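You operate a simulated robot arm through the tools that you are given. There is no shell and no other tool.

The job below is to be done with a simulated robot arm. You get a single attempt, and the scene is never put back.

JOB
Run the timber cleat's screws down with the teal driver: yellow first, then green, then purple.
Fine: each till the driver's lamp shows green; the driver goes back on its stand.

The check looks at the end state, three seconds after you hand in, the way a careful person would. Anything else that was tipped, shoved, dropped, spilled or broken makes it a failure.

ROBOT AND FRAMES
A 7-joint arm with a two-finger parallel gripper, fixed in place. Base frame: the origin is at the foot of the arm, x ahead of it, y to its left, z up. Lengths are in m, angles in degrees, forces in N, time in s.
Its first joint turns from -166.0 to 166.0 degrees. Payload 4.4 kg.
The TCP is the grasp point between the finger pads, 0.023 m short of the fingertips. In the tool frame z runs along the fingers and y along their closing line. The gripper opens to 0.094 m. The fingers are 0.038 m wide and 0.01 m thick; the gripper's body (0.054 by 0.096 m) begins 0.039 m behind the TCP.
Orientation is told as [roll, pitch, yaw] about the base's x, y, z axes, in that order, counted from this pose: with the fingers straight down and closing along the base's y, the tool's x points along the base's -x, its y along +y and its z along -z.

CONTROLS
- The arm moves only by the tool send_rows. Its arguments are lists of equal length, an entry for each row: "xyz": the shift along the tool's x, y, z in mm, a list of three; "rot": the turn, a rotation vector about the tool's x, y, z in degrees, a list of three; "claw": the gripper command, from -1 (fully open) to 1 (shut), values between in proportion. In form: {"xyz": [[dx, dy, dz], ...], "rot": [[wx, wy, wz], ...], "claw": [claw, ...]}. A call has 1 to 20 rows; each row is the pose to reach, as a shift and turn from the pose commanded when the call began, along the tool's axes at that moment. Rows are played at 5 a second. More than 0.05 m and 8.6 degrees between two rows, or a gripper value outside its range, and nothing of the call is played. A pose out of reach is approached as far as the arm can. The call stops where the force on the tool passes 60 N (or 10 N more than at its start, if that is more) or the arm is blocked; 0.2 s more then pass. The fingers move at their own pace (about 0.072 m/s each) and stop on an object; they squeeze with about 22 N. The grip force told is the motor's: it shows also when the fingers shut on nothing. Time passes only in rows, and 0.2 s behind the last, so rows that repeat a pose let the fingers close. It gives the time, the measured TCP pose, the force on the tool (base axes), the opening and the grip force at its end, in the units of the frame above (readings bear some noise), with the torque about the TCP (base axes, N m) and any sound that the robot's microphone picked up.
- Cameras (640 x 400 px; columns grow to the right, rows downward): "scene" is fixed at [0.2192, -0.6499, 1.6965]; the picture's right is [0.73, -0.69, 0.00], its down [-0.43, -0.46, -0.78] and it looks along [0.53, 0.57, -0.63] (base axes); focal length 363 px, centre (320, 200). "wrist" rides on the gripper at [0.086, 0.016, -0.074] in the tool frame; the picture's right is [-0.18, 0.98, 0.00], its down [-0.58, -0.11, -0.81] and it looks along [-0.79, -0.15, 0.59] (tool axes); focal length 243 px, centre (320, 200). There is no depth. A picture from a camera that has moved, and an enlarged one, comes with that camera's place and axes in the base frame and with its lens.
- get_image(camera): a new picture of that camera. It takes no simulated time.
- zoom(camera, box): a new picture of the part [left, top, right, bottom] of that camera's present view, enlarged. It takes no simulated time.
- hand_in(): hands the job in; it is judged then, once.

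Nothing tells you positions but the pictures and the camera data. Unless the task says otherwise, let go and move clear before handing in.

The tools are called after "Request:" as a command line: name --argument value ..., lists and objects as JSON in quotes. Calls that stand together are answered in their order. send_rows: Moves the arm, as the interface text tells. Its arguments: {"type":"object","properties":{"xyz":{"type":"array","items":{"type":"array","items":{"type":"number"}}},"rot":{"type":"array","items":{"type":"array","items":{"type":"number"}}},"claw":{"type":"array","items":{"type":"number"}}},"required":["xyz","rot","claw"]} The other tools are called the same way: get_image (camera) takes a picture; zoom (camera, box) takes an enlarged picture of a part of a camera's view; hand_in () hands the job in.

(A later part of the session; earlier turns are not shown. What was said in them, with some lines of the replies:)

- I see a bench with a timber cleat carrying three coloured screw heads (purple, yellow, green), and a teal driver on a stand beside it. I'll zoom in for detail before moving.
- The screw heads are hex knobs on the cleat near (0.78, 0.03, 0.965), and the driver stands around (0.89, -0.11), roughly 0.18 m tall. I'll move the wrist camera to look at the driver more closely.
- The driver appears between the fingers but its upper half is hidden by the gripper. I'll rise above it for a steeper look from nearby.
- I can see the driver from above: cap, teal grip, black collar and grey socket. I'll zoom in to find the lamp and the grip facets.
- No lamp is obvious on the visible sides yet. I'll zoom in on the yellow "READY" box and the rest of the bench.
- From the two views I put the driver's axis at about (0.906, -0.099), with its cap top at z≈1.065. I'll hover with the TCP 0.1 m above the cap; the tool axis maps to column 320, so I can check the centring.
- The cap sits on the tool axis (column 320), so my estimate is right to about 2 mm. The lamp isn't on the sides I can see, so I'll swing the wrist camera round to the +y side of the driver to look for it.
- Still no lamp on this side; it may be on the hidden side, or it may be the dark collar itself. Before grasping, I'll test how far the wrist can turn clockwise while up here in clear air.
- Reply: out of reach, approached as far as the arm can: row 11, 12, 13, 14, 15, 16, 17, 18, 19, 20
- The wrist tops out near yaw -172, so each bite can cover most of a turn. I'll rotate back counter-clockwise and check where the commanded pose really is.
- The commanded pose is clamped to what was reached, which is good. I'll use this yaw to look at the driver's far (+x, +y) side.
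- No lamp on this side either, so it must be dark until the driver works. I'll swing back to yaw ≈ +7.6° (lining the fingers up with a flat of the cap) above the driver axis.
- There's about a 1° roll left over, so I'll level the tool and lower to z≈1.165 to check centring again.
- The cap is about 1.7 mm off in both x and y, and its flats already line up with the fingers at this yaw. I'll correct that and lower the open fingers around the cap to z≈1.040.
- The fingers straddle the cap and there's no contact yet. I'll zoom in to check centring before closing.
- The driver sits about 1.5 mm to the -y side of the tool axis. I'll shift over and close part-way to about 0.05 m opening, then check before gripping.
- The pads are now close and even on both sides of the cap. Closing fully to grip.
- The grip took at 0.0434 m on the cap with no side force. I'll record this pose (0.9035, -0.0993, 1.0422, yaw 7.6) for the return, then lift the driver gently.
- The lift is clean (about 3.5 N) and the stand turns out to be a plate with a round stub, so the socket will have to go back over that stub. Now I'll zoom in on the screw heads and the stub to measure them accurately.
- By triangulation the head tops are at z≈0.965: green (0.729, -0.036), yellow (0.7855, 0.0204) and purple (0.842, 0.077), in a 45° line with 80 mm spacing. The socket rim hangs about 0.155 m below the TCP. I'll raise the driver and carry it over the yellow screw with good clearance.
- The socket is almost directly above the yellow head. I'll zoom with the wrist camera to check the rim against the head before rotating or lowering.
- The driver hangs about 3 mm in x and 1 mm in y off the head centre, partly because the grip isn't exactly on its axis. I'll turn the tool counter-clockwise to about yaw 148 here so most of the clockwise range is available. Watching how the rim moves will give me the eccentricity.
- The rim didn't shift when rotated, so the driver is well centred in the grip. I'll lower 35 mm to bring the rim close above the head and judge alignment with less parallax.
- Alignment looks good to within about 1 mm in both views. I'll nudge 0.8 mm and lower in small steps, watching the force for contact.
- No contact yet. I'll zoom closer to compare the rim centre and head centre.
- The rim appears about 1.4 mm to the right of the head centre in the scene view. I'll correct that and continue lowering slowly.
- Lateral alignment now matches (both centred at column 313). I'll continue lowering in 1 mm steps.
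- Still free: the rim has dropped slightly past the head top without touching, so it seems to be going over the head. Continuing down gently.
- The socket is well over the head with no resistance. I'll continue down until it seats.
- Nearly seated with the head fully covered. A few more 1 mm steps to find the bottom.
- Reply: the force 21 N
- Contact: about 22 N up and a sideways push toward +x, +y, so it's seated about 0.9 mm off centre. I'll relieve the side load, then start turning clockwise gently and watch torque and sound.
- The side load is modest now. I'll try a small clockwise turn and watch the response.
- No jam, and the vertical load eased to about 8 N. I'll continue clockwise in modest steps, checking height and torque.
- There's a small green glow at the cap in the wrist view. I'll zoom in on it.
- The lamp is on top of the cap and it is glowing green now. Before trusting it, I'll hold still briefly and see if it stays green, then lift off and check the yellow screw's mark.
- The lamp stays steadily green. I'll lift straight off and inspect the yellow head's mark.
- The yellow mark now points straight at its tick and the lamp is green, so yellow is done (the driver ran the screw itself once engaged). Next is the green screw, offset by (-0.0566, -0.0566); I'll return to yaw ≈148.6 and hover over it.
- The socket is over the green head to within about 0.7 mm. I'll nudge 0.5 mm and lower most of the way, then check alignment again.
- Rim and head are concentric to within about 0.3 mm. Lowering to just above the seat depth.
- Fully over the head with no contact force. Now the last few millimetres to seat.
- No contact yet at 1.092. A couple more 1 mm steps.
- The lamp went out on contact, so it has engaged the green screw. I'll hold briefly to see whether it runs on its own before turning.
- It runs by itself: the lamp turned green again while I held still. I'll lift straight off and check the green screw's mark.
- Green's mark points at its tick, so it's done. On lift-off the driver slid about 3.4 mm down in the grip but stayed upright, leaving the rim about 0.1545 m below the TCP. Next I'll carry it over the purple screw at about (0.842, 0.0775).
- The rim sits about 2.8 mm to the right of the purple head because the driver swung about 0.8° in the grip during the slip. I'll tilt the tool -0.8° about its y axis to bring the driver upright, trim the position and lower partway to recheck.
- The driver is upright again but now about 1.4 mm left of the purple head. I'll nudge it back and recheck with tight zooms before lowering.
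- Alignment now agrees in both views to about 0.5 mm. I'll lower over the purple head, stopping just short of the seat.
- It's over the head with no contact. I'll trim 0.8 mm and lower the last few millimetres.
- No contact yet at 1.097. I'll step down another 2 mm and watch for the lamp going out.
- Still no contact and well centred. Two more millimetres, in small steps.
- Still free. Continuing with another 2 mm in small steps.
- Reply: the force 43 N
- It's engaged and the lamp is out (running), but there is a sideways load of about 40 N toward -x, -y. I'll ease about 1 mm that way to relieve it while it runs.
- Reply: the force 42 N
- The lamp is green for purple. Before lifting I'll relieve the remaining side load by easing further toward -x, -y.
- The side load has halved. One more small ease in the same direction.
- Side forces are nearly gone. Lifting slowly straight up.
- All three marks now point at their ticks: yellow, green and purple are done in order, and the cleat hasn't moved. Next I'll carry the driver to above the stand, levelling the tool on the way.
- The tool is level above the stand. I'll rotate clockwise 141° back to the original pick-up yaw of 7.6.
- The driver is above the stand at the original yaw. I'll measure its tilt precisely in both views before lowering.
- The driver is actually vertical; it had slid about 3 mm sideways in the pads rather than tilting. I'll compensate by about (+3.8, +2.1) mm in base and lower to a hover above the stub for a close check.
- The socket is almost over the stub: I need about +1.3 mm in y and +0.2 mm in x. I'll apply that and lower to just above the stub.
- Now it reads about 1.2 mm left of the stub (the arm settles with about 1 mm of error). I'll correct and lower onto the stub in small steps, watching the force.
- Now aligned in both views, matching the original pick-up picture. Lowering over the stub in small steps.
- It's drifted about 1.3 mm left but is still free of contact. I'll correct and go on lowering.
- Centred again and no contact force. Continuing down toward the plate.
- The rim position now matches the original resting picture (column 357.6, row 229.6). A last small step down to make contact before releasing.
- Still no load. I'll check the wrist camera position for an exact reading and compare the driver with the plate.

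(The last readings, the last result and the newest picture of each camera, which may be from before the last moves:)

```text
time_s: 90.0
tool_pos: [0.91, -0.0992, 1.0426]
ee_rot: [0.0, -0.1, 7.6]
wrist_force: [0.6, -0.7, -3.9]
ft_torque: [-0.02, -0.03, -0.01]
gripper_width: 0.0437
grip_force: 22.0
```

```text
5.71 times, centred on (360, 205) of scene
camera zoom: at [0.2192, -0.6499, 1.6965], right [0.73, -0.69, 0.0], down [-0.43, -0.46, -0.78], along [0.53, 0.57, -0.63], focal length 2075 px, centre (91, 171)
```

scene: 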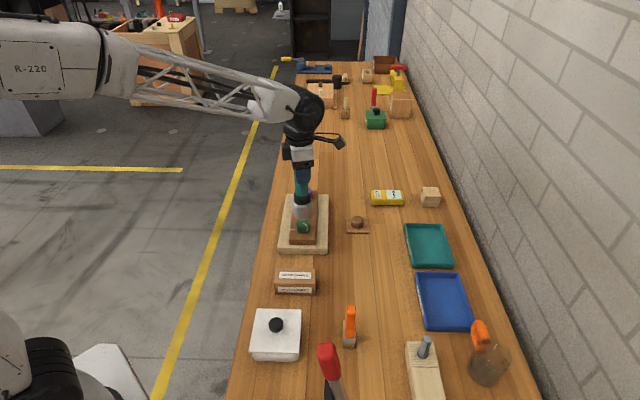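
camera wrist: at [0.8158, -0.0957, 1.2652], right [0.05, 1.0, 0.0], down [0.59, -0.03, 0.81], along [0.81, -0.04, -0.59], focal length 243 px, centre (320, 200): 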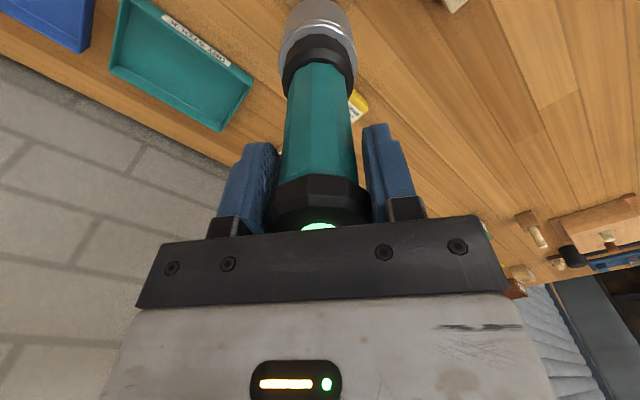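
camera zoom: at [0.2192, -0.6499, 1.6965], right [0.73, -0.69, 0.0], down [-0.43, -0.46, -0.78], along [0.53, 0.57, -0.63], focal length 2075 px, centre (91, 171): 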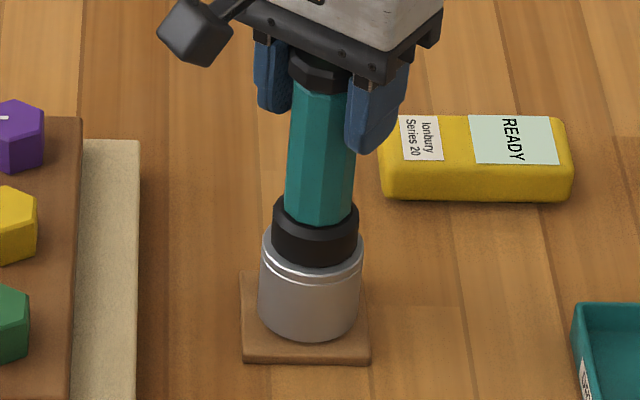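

Compared with the original picture the driver is about 1.5–2 mm too far toward +x, -y. I'll shift it back by (-1.6, +1.5) mm before the final contact.

Request:
send_rows --xyz '[[0.5, 0.6, 0], [1.0, 1.2, 0], [1.4, 1.7, 0], [1.4, 1.7, 0]]' --rot '[[0, 0, 0], [0, 0, 0], [0, 0, 0], [0, 0, 0]]' --claw '[1, 1, 1, 1]'

Request:
zoom --camera "wrist" --box '[240, 0, 400, 80]'

Request:
zoom --camera "scene" --box '[320, 170, 400, 240]'

```text
time_s: 91.0
tool_pos: [0.9077, -0.0975, 1.0442]
ee_rot: [0.0, 0.0, 7.5]
wrist_force: [1.0, 1.2, -3.2]
ft_torque: [0.01, 0.01, -0.02]
gripper_width: 0.0436
grip_force: 21.8
```

```text
4.00 times, centred on (320, 40) of wrist
camera zoom: at [0.8203, -0.0926, 1.1182], right [0.05, 1.0, 0.0], down [0.59, -0.03, 0.81], along [0.81, -0.04, -0.59], focal length 970 px, centre (320, 840)
```

zoom: 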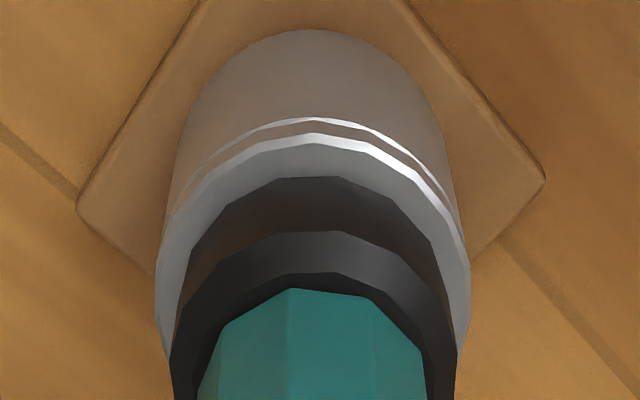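

```text
5.71 times, centred on (360, 205) of scene
camera zoom: at [0.2192, -0.6499, 1.6965], right [0.73, -0.69, 0.0], down [-0.43, -0.46, -0.78], along [0.53, 0.57, -0.63], focal length 2075 px, centre (91, 171)
```

zoom: 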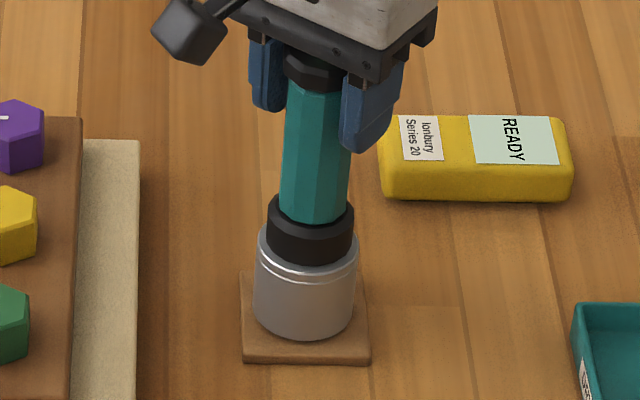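

Now the picture matches the original resting place. I'll lower the last 1–2 mm in half-millimetre steps until the weight transfers.

Request:
send_rows --xyz '[[0, 0, 0.5], [0, 0, 1], [0, 0, 1.5], [0, 0, 1.5]]' --rot '[[0, 0, 0], [0, 0, 0], [0, 0, 0], [0, 0, 0]]' --claw '[1, 1, 1, 1]'

Request:
zoom --camera "scene" --box '[320, 170, 400, 240]'

Request:
zoom --camera "wrist" --box '[240, 0, 400, 80]'

```text
time_s: 92.0
tool_pos: [0.907, -0.0949, 1.0428]
ee_rot: [0.1, -0.1, 7.6]
wrist_force: [-0.4, 0.5, -3.7]
ft_torque: [-0.01, 0.0, 0.03]
gripper_width: 0.0434
grip_force: 22.7
```

```text
5.71 times, centred on (360, 205) of scene
camera zoom: at [0.2192, -0.6499, 1.6965], right [0.73, -0.69, 0.0], down [-0.43, -0.46, -0.78], along [0.53, 0.57, -0.63], focal length 2075 px, centre (91, 171)
```

zoom: 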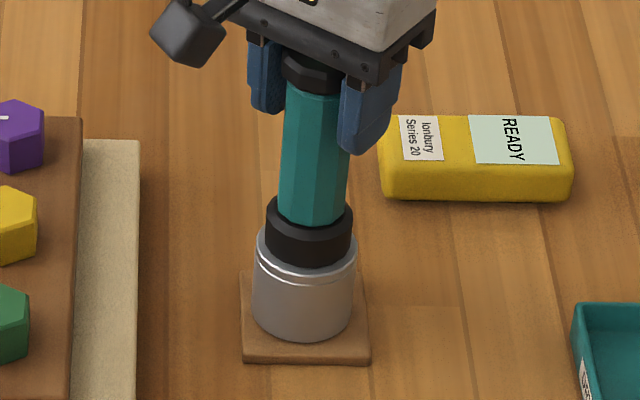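

```text
4.00 times, centred on (320, 40) of wrist
camera zoom: at [0.8199, -0.092, 1.1168], right [0.05, 1.0, 0.0], down [0.59, -0.03, 0.81], along [0.81, -0.04, -0.59], focal length 970 px, centre (320, 840)
```

zoom: 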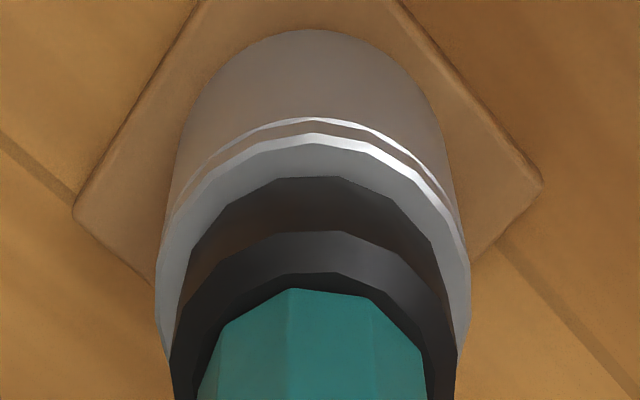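

Still hanging, about 0.8 mm above the original height and slightly off. I'll trim (+0.8, -1.2) mm and lower 1.5 mm more.

Request:
send_rows --xyz '[[-0.3, -0.6, 0], [-0.6, -1.2, 0.3], [-0.6, -1.2, 0.8], [-0.6, -1.2, 1.3], [-0.6, -1.2, 1.3]]' --rot '[[0, 0, 0], [0, 0, 0], [0, 0, 0], [0, 0, 0], [0, 0, 0]]' --claw '[1, 1, 1, 1, 1]'

Request:
zoom --camera "scene" --box '[320, 170, 400, 240]'

Request:
zoom --camera "wrist" --box '[240, 0, 400, 80]'

```text
time_s: 93.2
tool_pos: [0.9076, -0.0971, 1.0414]
ee_rot: [-0.1, -0.2, 7.6]
wrist_force: [-2.0, -1.9, 10.8]
ft_torque: [-0.16, 0.02, 0.02]
gripper_width: 0.0436
grip_force: 21.7
```

```text
5.71 times, centred on (360, 205) of scene
camera zoom: at [0.2192, -0.6499, 1.6965], right [0.73, -0.69, 0.0], down [-0.43, -0.46, -0.78], along [0.53, 0.57, -0.63], focal length 2075 px, centre (91, 171)
```

zoom: 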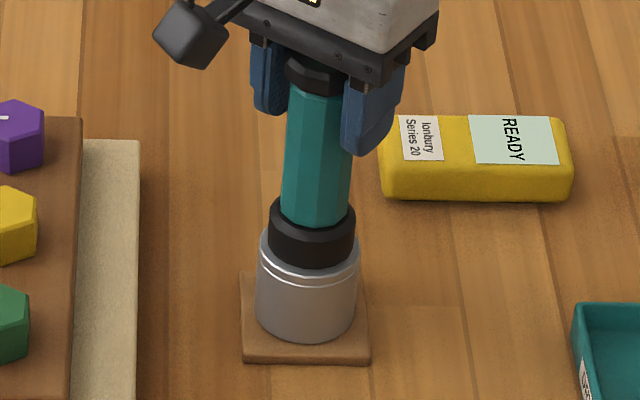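

```text
4.00 times, centred on (320, 40) of wrist
camera zoom: at [0.8206, -0.0933, 1.1161], right [0.05, 1.0, 0.0], down [0.59, -0.03, 0.81], along [0.81, -0.04, -0.59], focal length 970 px, centre (320, 840)
```

zoom: 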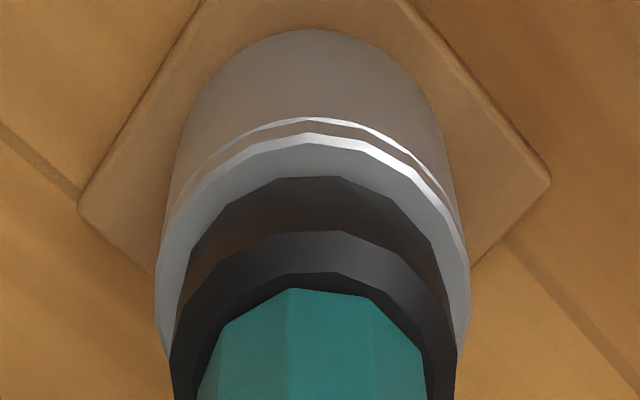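

Contact made (about 14 N) at the original height, and the driver matches its original place. I'll ease off the press slightly, then open the fingers.

Request:
send_rows --xyz '[[0, 0, -0.5], [0, 0, -0.8], [0, 0, -0.8]]' --rot '[[0, 0, 0], [0, 0, 0], [0, 0, 0]]' --claw '[1, 1, 1]'

```text
time_s: 94.0
tool_pos: [0.9084, -0.0976, 1.0423]
ee_rot: [0.0, -0.1, 7.7]
wrist_force: [-3.4, -1.7, 7.6]
ft_torque: [-0.08, 0.25, -0.01]
gripper_width: 0.0432
grip_force: 21.9
```

There's still about 11 N of press. A little more easing, then release.

Request:
send_rows --xyz '[[0.2, 0, -0.4], [0.2, 0, -0.7], [0.2, 0, -0.7]]' --rot '[[0, 0, 0], [0, 0, 0], [0, 0, 0]]' --claw '[1, 1, 1]'

```text
time_s: 94.8
tool_pos: [0.9084, -0.0979, 1.0432]
ee_rot: [0.0, -0.1, 7.7]
wrist_force: [-0.5, 0.6, -4.7]
ft_torque: [-0.02, -0.01, -0.01]
gripper_width: 0.0434
grip_force: 22.1
```

That lifted it just clear. I'll lower 0.5 mm to rest lightly, then open.

Request:
send_rows --xyz '[[0, 0, 0.3], [0, 0, 0.6], [0, 0, 0.6]]' --rot '[[0, 0, 0], [0, 0, 0], [0, 0, 0]]' --claw '[1, 1, 1]'

Request:
zoom --camera "scene" --box '[320, 170, 400, 240]'

```text
time_s: 95.6
tool_pos: [0.909, -0.0969, 1.0428]
ee_rot: [0.0, -0.1, 7.6]
wrist_force: [0.0, 0.2, -4.1]
ft_torque: [-0.02, -0.02, 0.02]
gripper_width: 0.0435
grip_force: 21.8
```

```text
5.71 times, centred on (360, 205) of scene
camera zoom: at [0.2192, -0.6499, 1.6965], right [0.73, -0.69, 0.0], down [-0.43, -0.46, -0.78], along [0.53, 0.57, -0.63], focal length 2075 px, centre (91, 171)
```

zoom: 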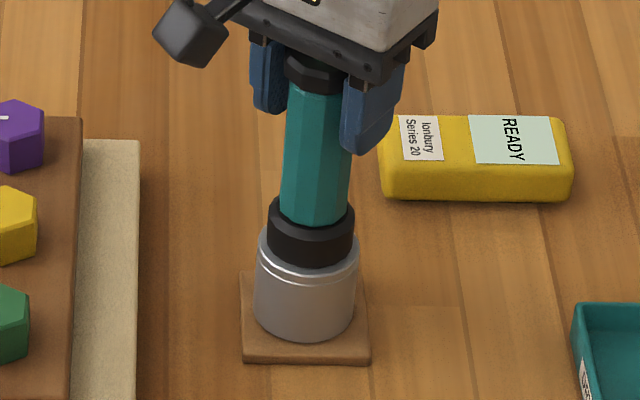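

Less than half a millimetre to go. I'll lower 0.5 mm and check for light contact.

Request:
send_rows --xyz '[[0, 0, 0.3], [0, 0, 0.5], [0, 0, 0.5]]' --rot '[[0, 0, 0], [0, 0, 0], [0, 0, 0]]' --claw '[1, 1, 1]'

```text
time_s: 96.4
tool_pos: [0.9086, -0.0971, 1.0416]
ee_rot: [0.0, -0.1, 7.6]
wrist_force: [-0.1, 0.2, -3.8]
ft_torque: [0.01, -0.04, -0.01]
gripper_width: 0.0435
grip_force: 22.2
```

Request:
send_rows --xyz '[[0, 0, 0.3], [0, 0, 0.5], [0, 0, 0.5]]' --rot '[[0, 0, 0], [0, 0, 0], [0, 0, 0]]' --claw '[1, 1, 1]'

```text
time_s: 97.2
tool_pos: [0.9081, -0.099, 1.0409]
ee_rot: [0.0, -0.1, 7.6]
wrist_force: [0.3, -1.1, 1.0]
ft_torque: [-0.06, -0.07, -0.02]
gripper_width: 0.0435
grip_force: 22.2
```

The driver's weight is now on the stand with only about 1 N extra. Opening the fingers gradually.

Request:
send_rows --xyz '[[0, 0, 0], [0, 0, 0], [0, 0, 0], [0, 0, 0], [0, 0, 0], [0, 0, 0]]' --rot '[[0, 0, 0], [0, 0, 0], [0, 0, 0], [0, 0, 0], [0, 0, 0], [0, 0, 0]]' --claw '[0.05, -0.05, -0.3, -0.6, -1, -1]'

Request:
zoom --camera "scene" --box '[320, 170, 400, 240]'

Request:
get_image --camera "wrist"

```text
time_s: 98.6
tool_pos: [0.9086, -0.0988, 1.042]
ee_rot: [0.0, -0.2, 7.6]
wrist_force: [0.2, 0.2, 0.1]
ft_torque: [0.02, 0.0, 0.02]
gripper_width: 0.0939
grip_force: 0.0
```

```text
5.71 times, centred on (360, 205) of scene
camera zoom: at [0.2192, -0.6499, 1.6965], right [0.73, -0.69, 0.0], down [-0.43, -0.46, -0.78], along [0.53, 0.57, -0.63], focal length 2075 px, centre (91, 171)
```

zoom: 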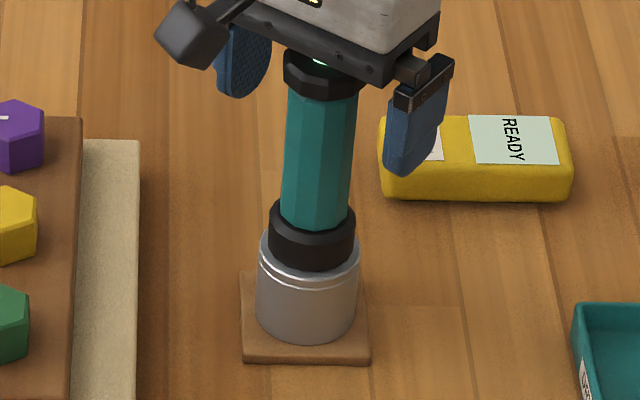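

```text
taken
camera wrist: at [0.8211, -0.0939, 1.1159], right [0.05, 1.0, 0.0], down [0.59, -0.03, 0.81], along [0.81, -0.04, -0.59], focal length 243 px, centre (320, 200)
```

wrist: 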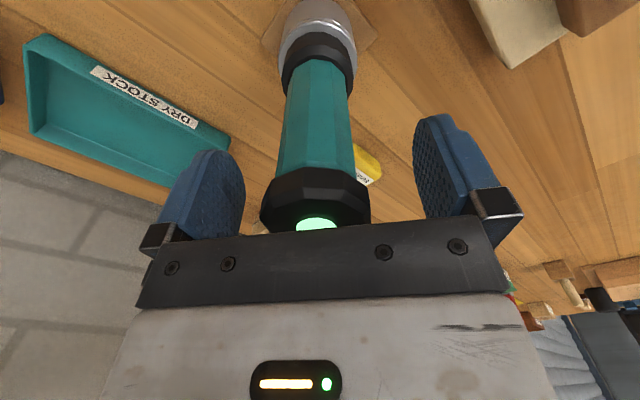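

The driver stands on its own on the stand. I'll raise the open gripper straight up and clear.

Request:
send_rows --xyz '[[0, 0, -10], [0, 0, -25], [0, 0, -45], [0, 0, -70], [0, 0, -100], [0, 0, -130], [0, 0, -160], [0, 0, -160]]' --rot '[[0, 0, 0], [0, 0, 0], [0, 0, 0], [0, 0, 0], [0, 0, 0], [0, 0, 0], [0, 0, 0], [0, 0, 0]]' --claw '[-1, -1, -1, -1, -1, -1, -1, -1]'

Request:
get_image --camera "scene"

Request:
zoom --camera "scene" --box '[320, 170, 400, 240]'

Request:
zoom --camera "scene" --box '[265, 180, 345, 260]'

Request:
get_image --camera "wrist"

```text
time_s: 100.4
tool_pos: [0.9046, -0.0991, 1.2008]
ee_rot: [0.0, -0.1, 7.6]
wrist_force: [-0.4, 0.7, 0.1]
ft_torque: [-0.04, 0.04, 0.0]
gripper_width: 0.0938
grip_force: 0.1
```

```text
taken
```

scene: 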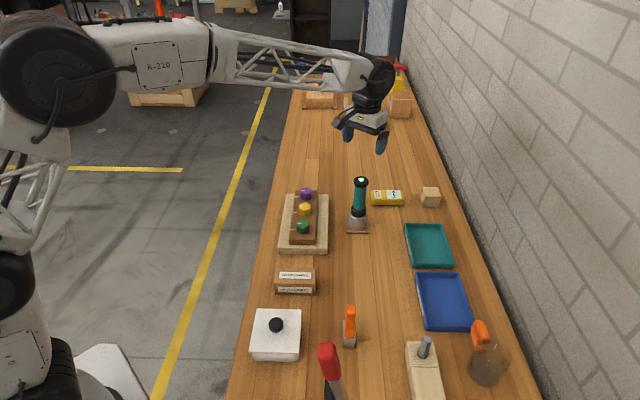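

```text
5.71 times, centred on (360, 205) of scene
camera zoom: at [0.2192, -0.6499, 1.6965], right [0.73, -0.69, 0.0], down [-0.43, -0.46, -0.78], along [0.53, 0.57, -0.63], focal length 2075 px, centre (91, 171)
```

zoom: 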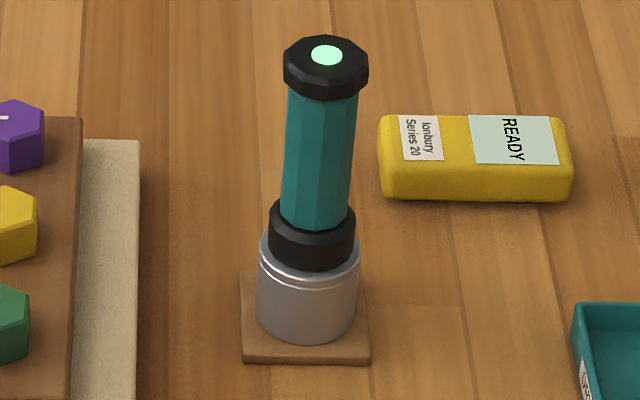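

```text
5.00 times, centred on (305, 220) of scene
camera zoom: at [0.2192, -0.6499, 1.6965], right [0.73, -0.69, 0.0], down [-0.43, -0.46, -0.78], along [0.53, 0.57, -0.63], focal length 1816 px, centre (395, 100)
```

zoom: 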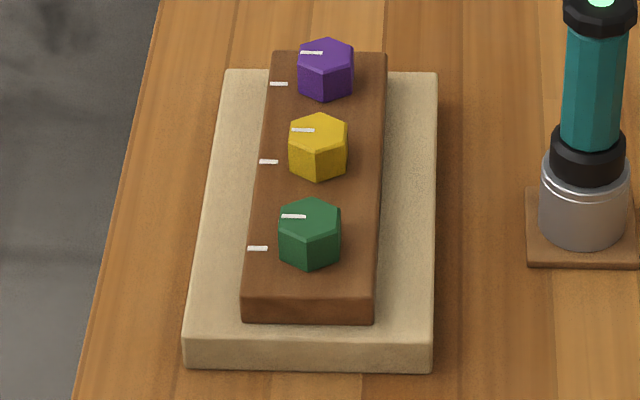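

```text
taken
camera wrist: at [0.8169, -0.0944, 1.2749], right [0.05, 1.0, 0.0], down [0.59, -0.03, 0.81], along [0.81, -0.04, -0.59], focal length 243 px, centre (320, 200)
```

wrist: 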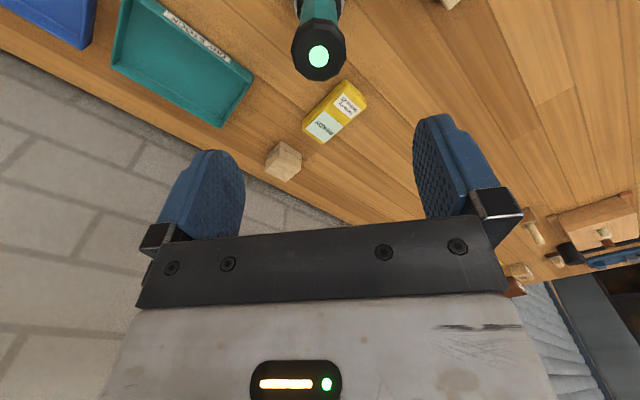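

All three screw marks point at their ticks, the driver stands on its stand with its lamp green, and nothing else has moved. The gripper is open and clear above, so I'm handing in.

Request:
hand_in

```text
The job is handed in.
```

I ran down all three screws on the timber cleat with the teal driver, in the order yellow, green, purple, and handed the job in. I don't have the check's verdict.

- **Screws:** the driver's lamp went green on each one. Each head's white mark now points at its tick on the cleat.
- **Driver:** it's back upright on its stand, over the stub, matching its original position in the pictures. Its lamp is still green.
- **Surroundings:** the cleat's tick marks are where they were in the first pictures, and I saw nothing else on the bench disturbed. The gripper is open and about 11 cm above the driver.

The purple screw briefly took about 40 N of sideways force on the driver while it ran, which I eased off before lifting. The driver also slid about 3 mm sideways in the gripper when I lifted it off the green screw, so I corrected for that when putting it back.
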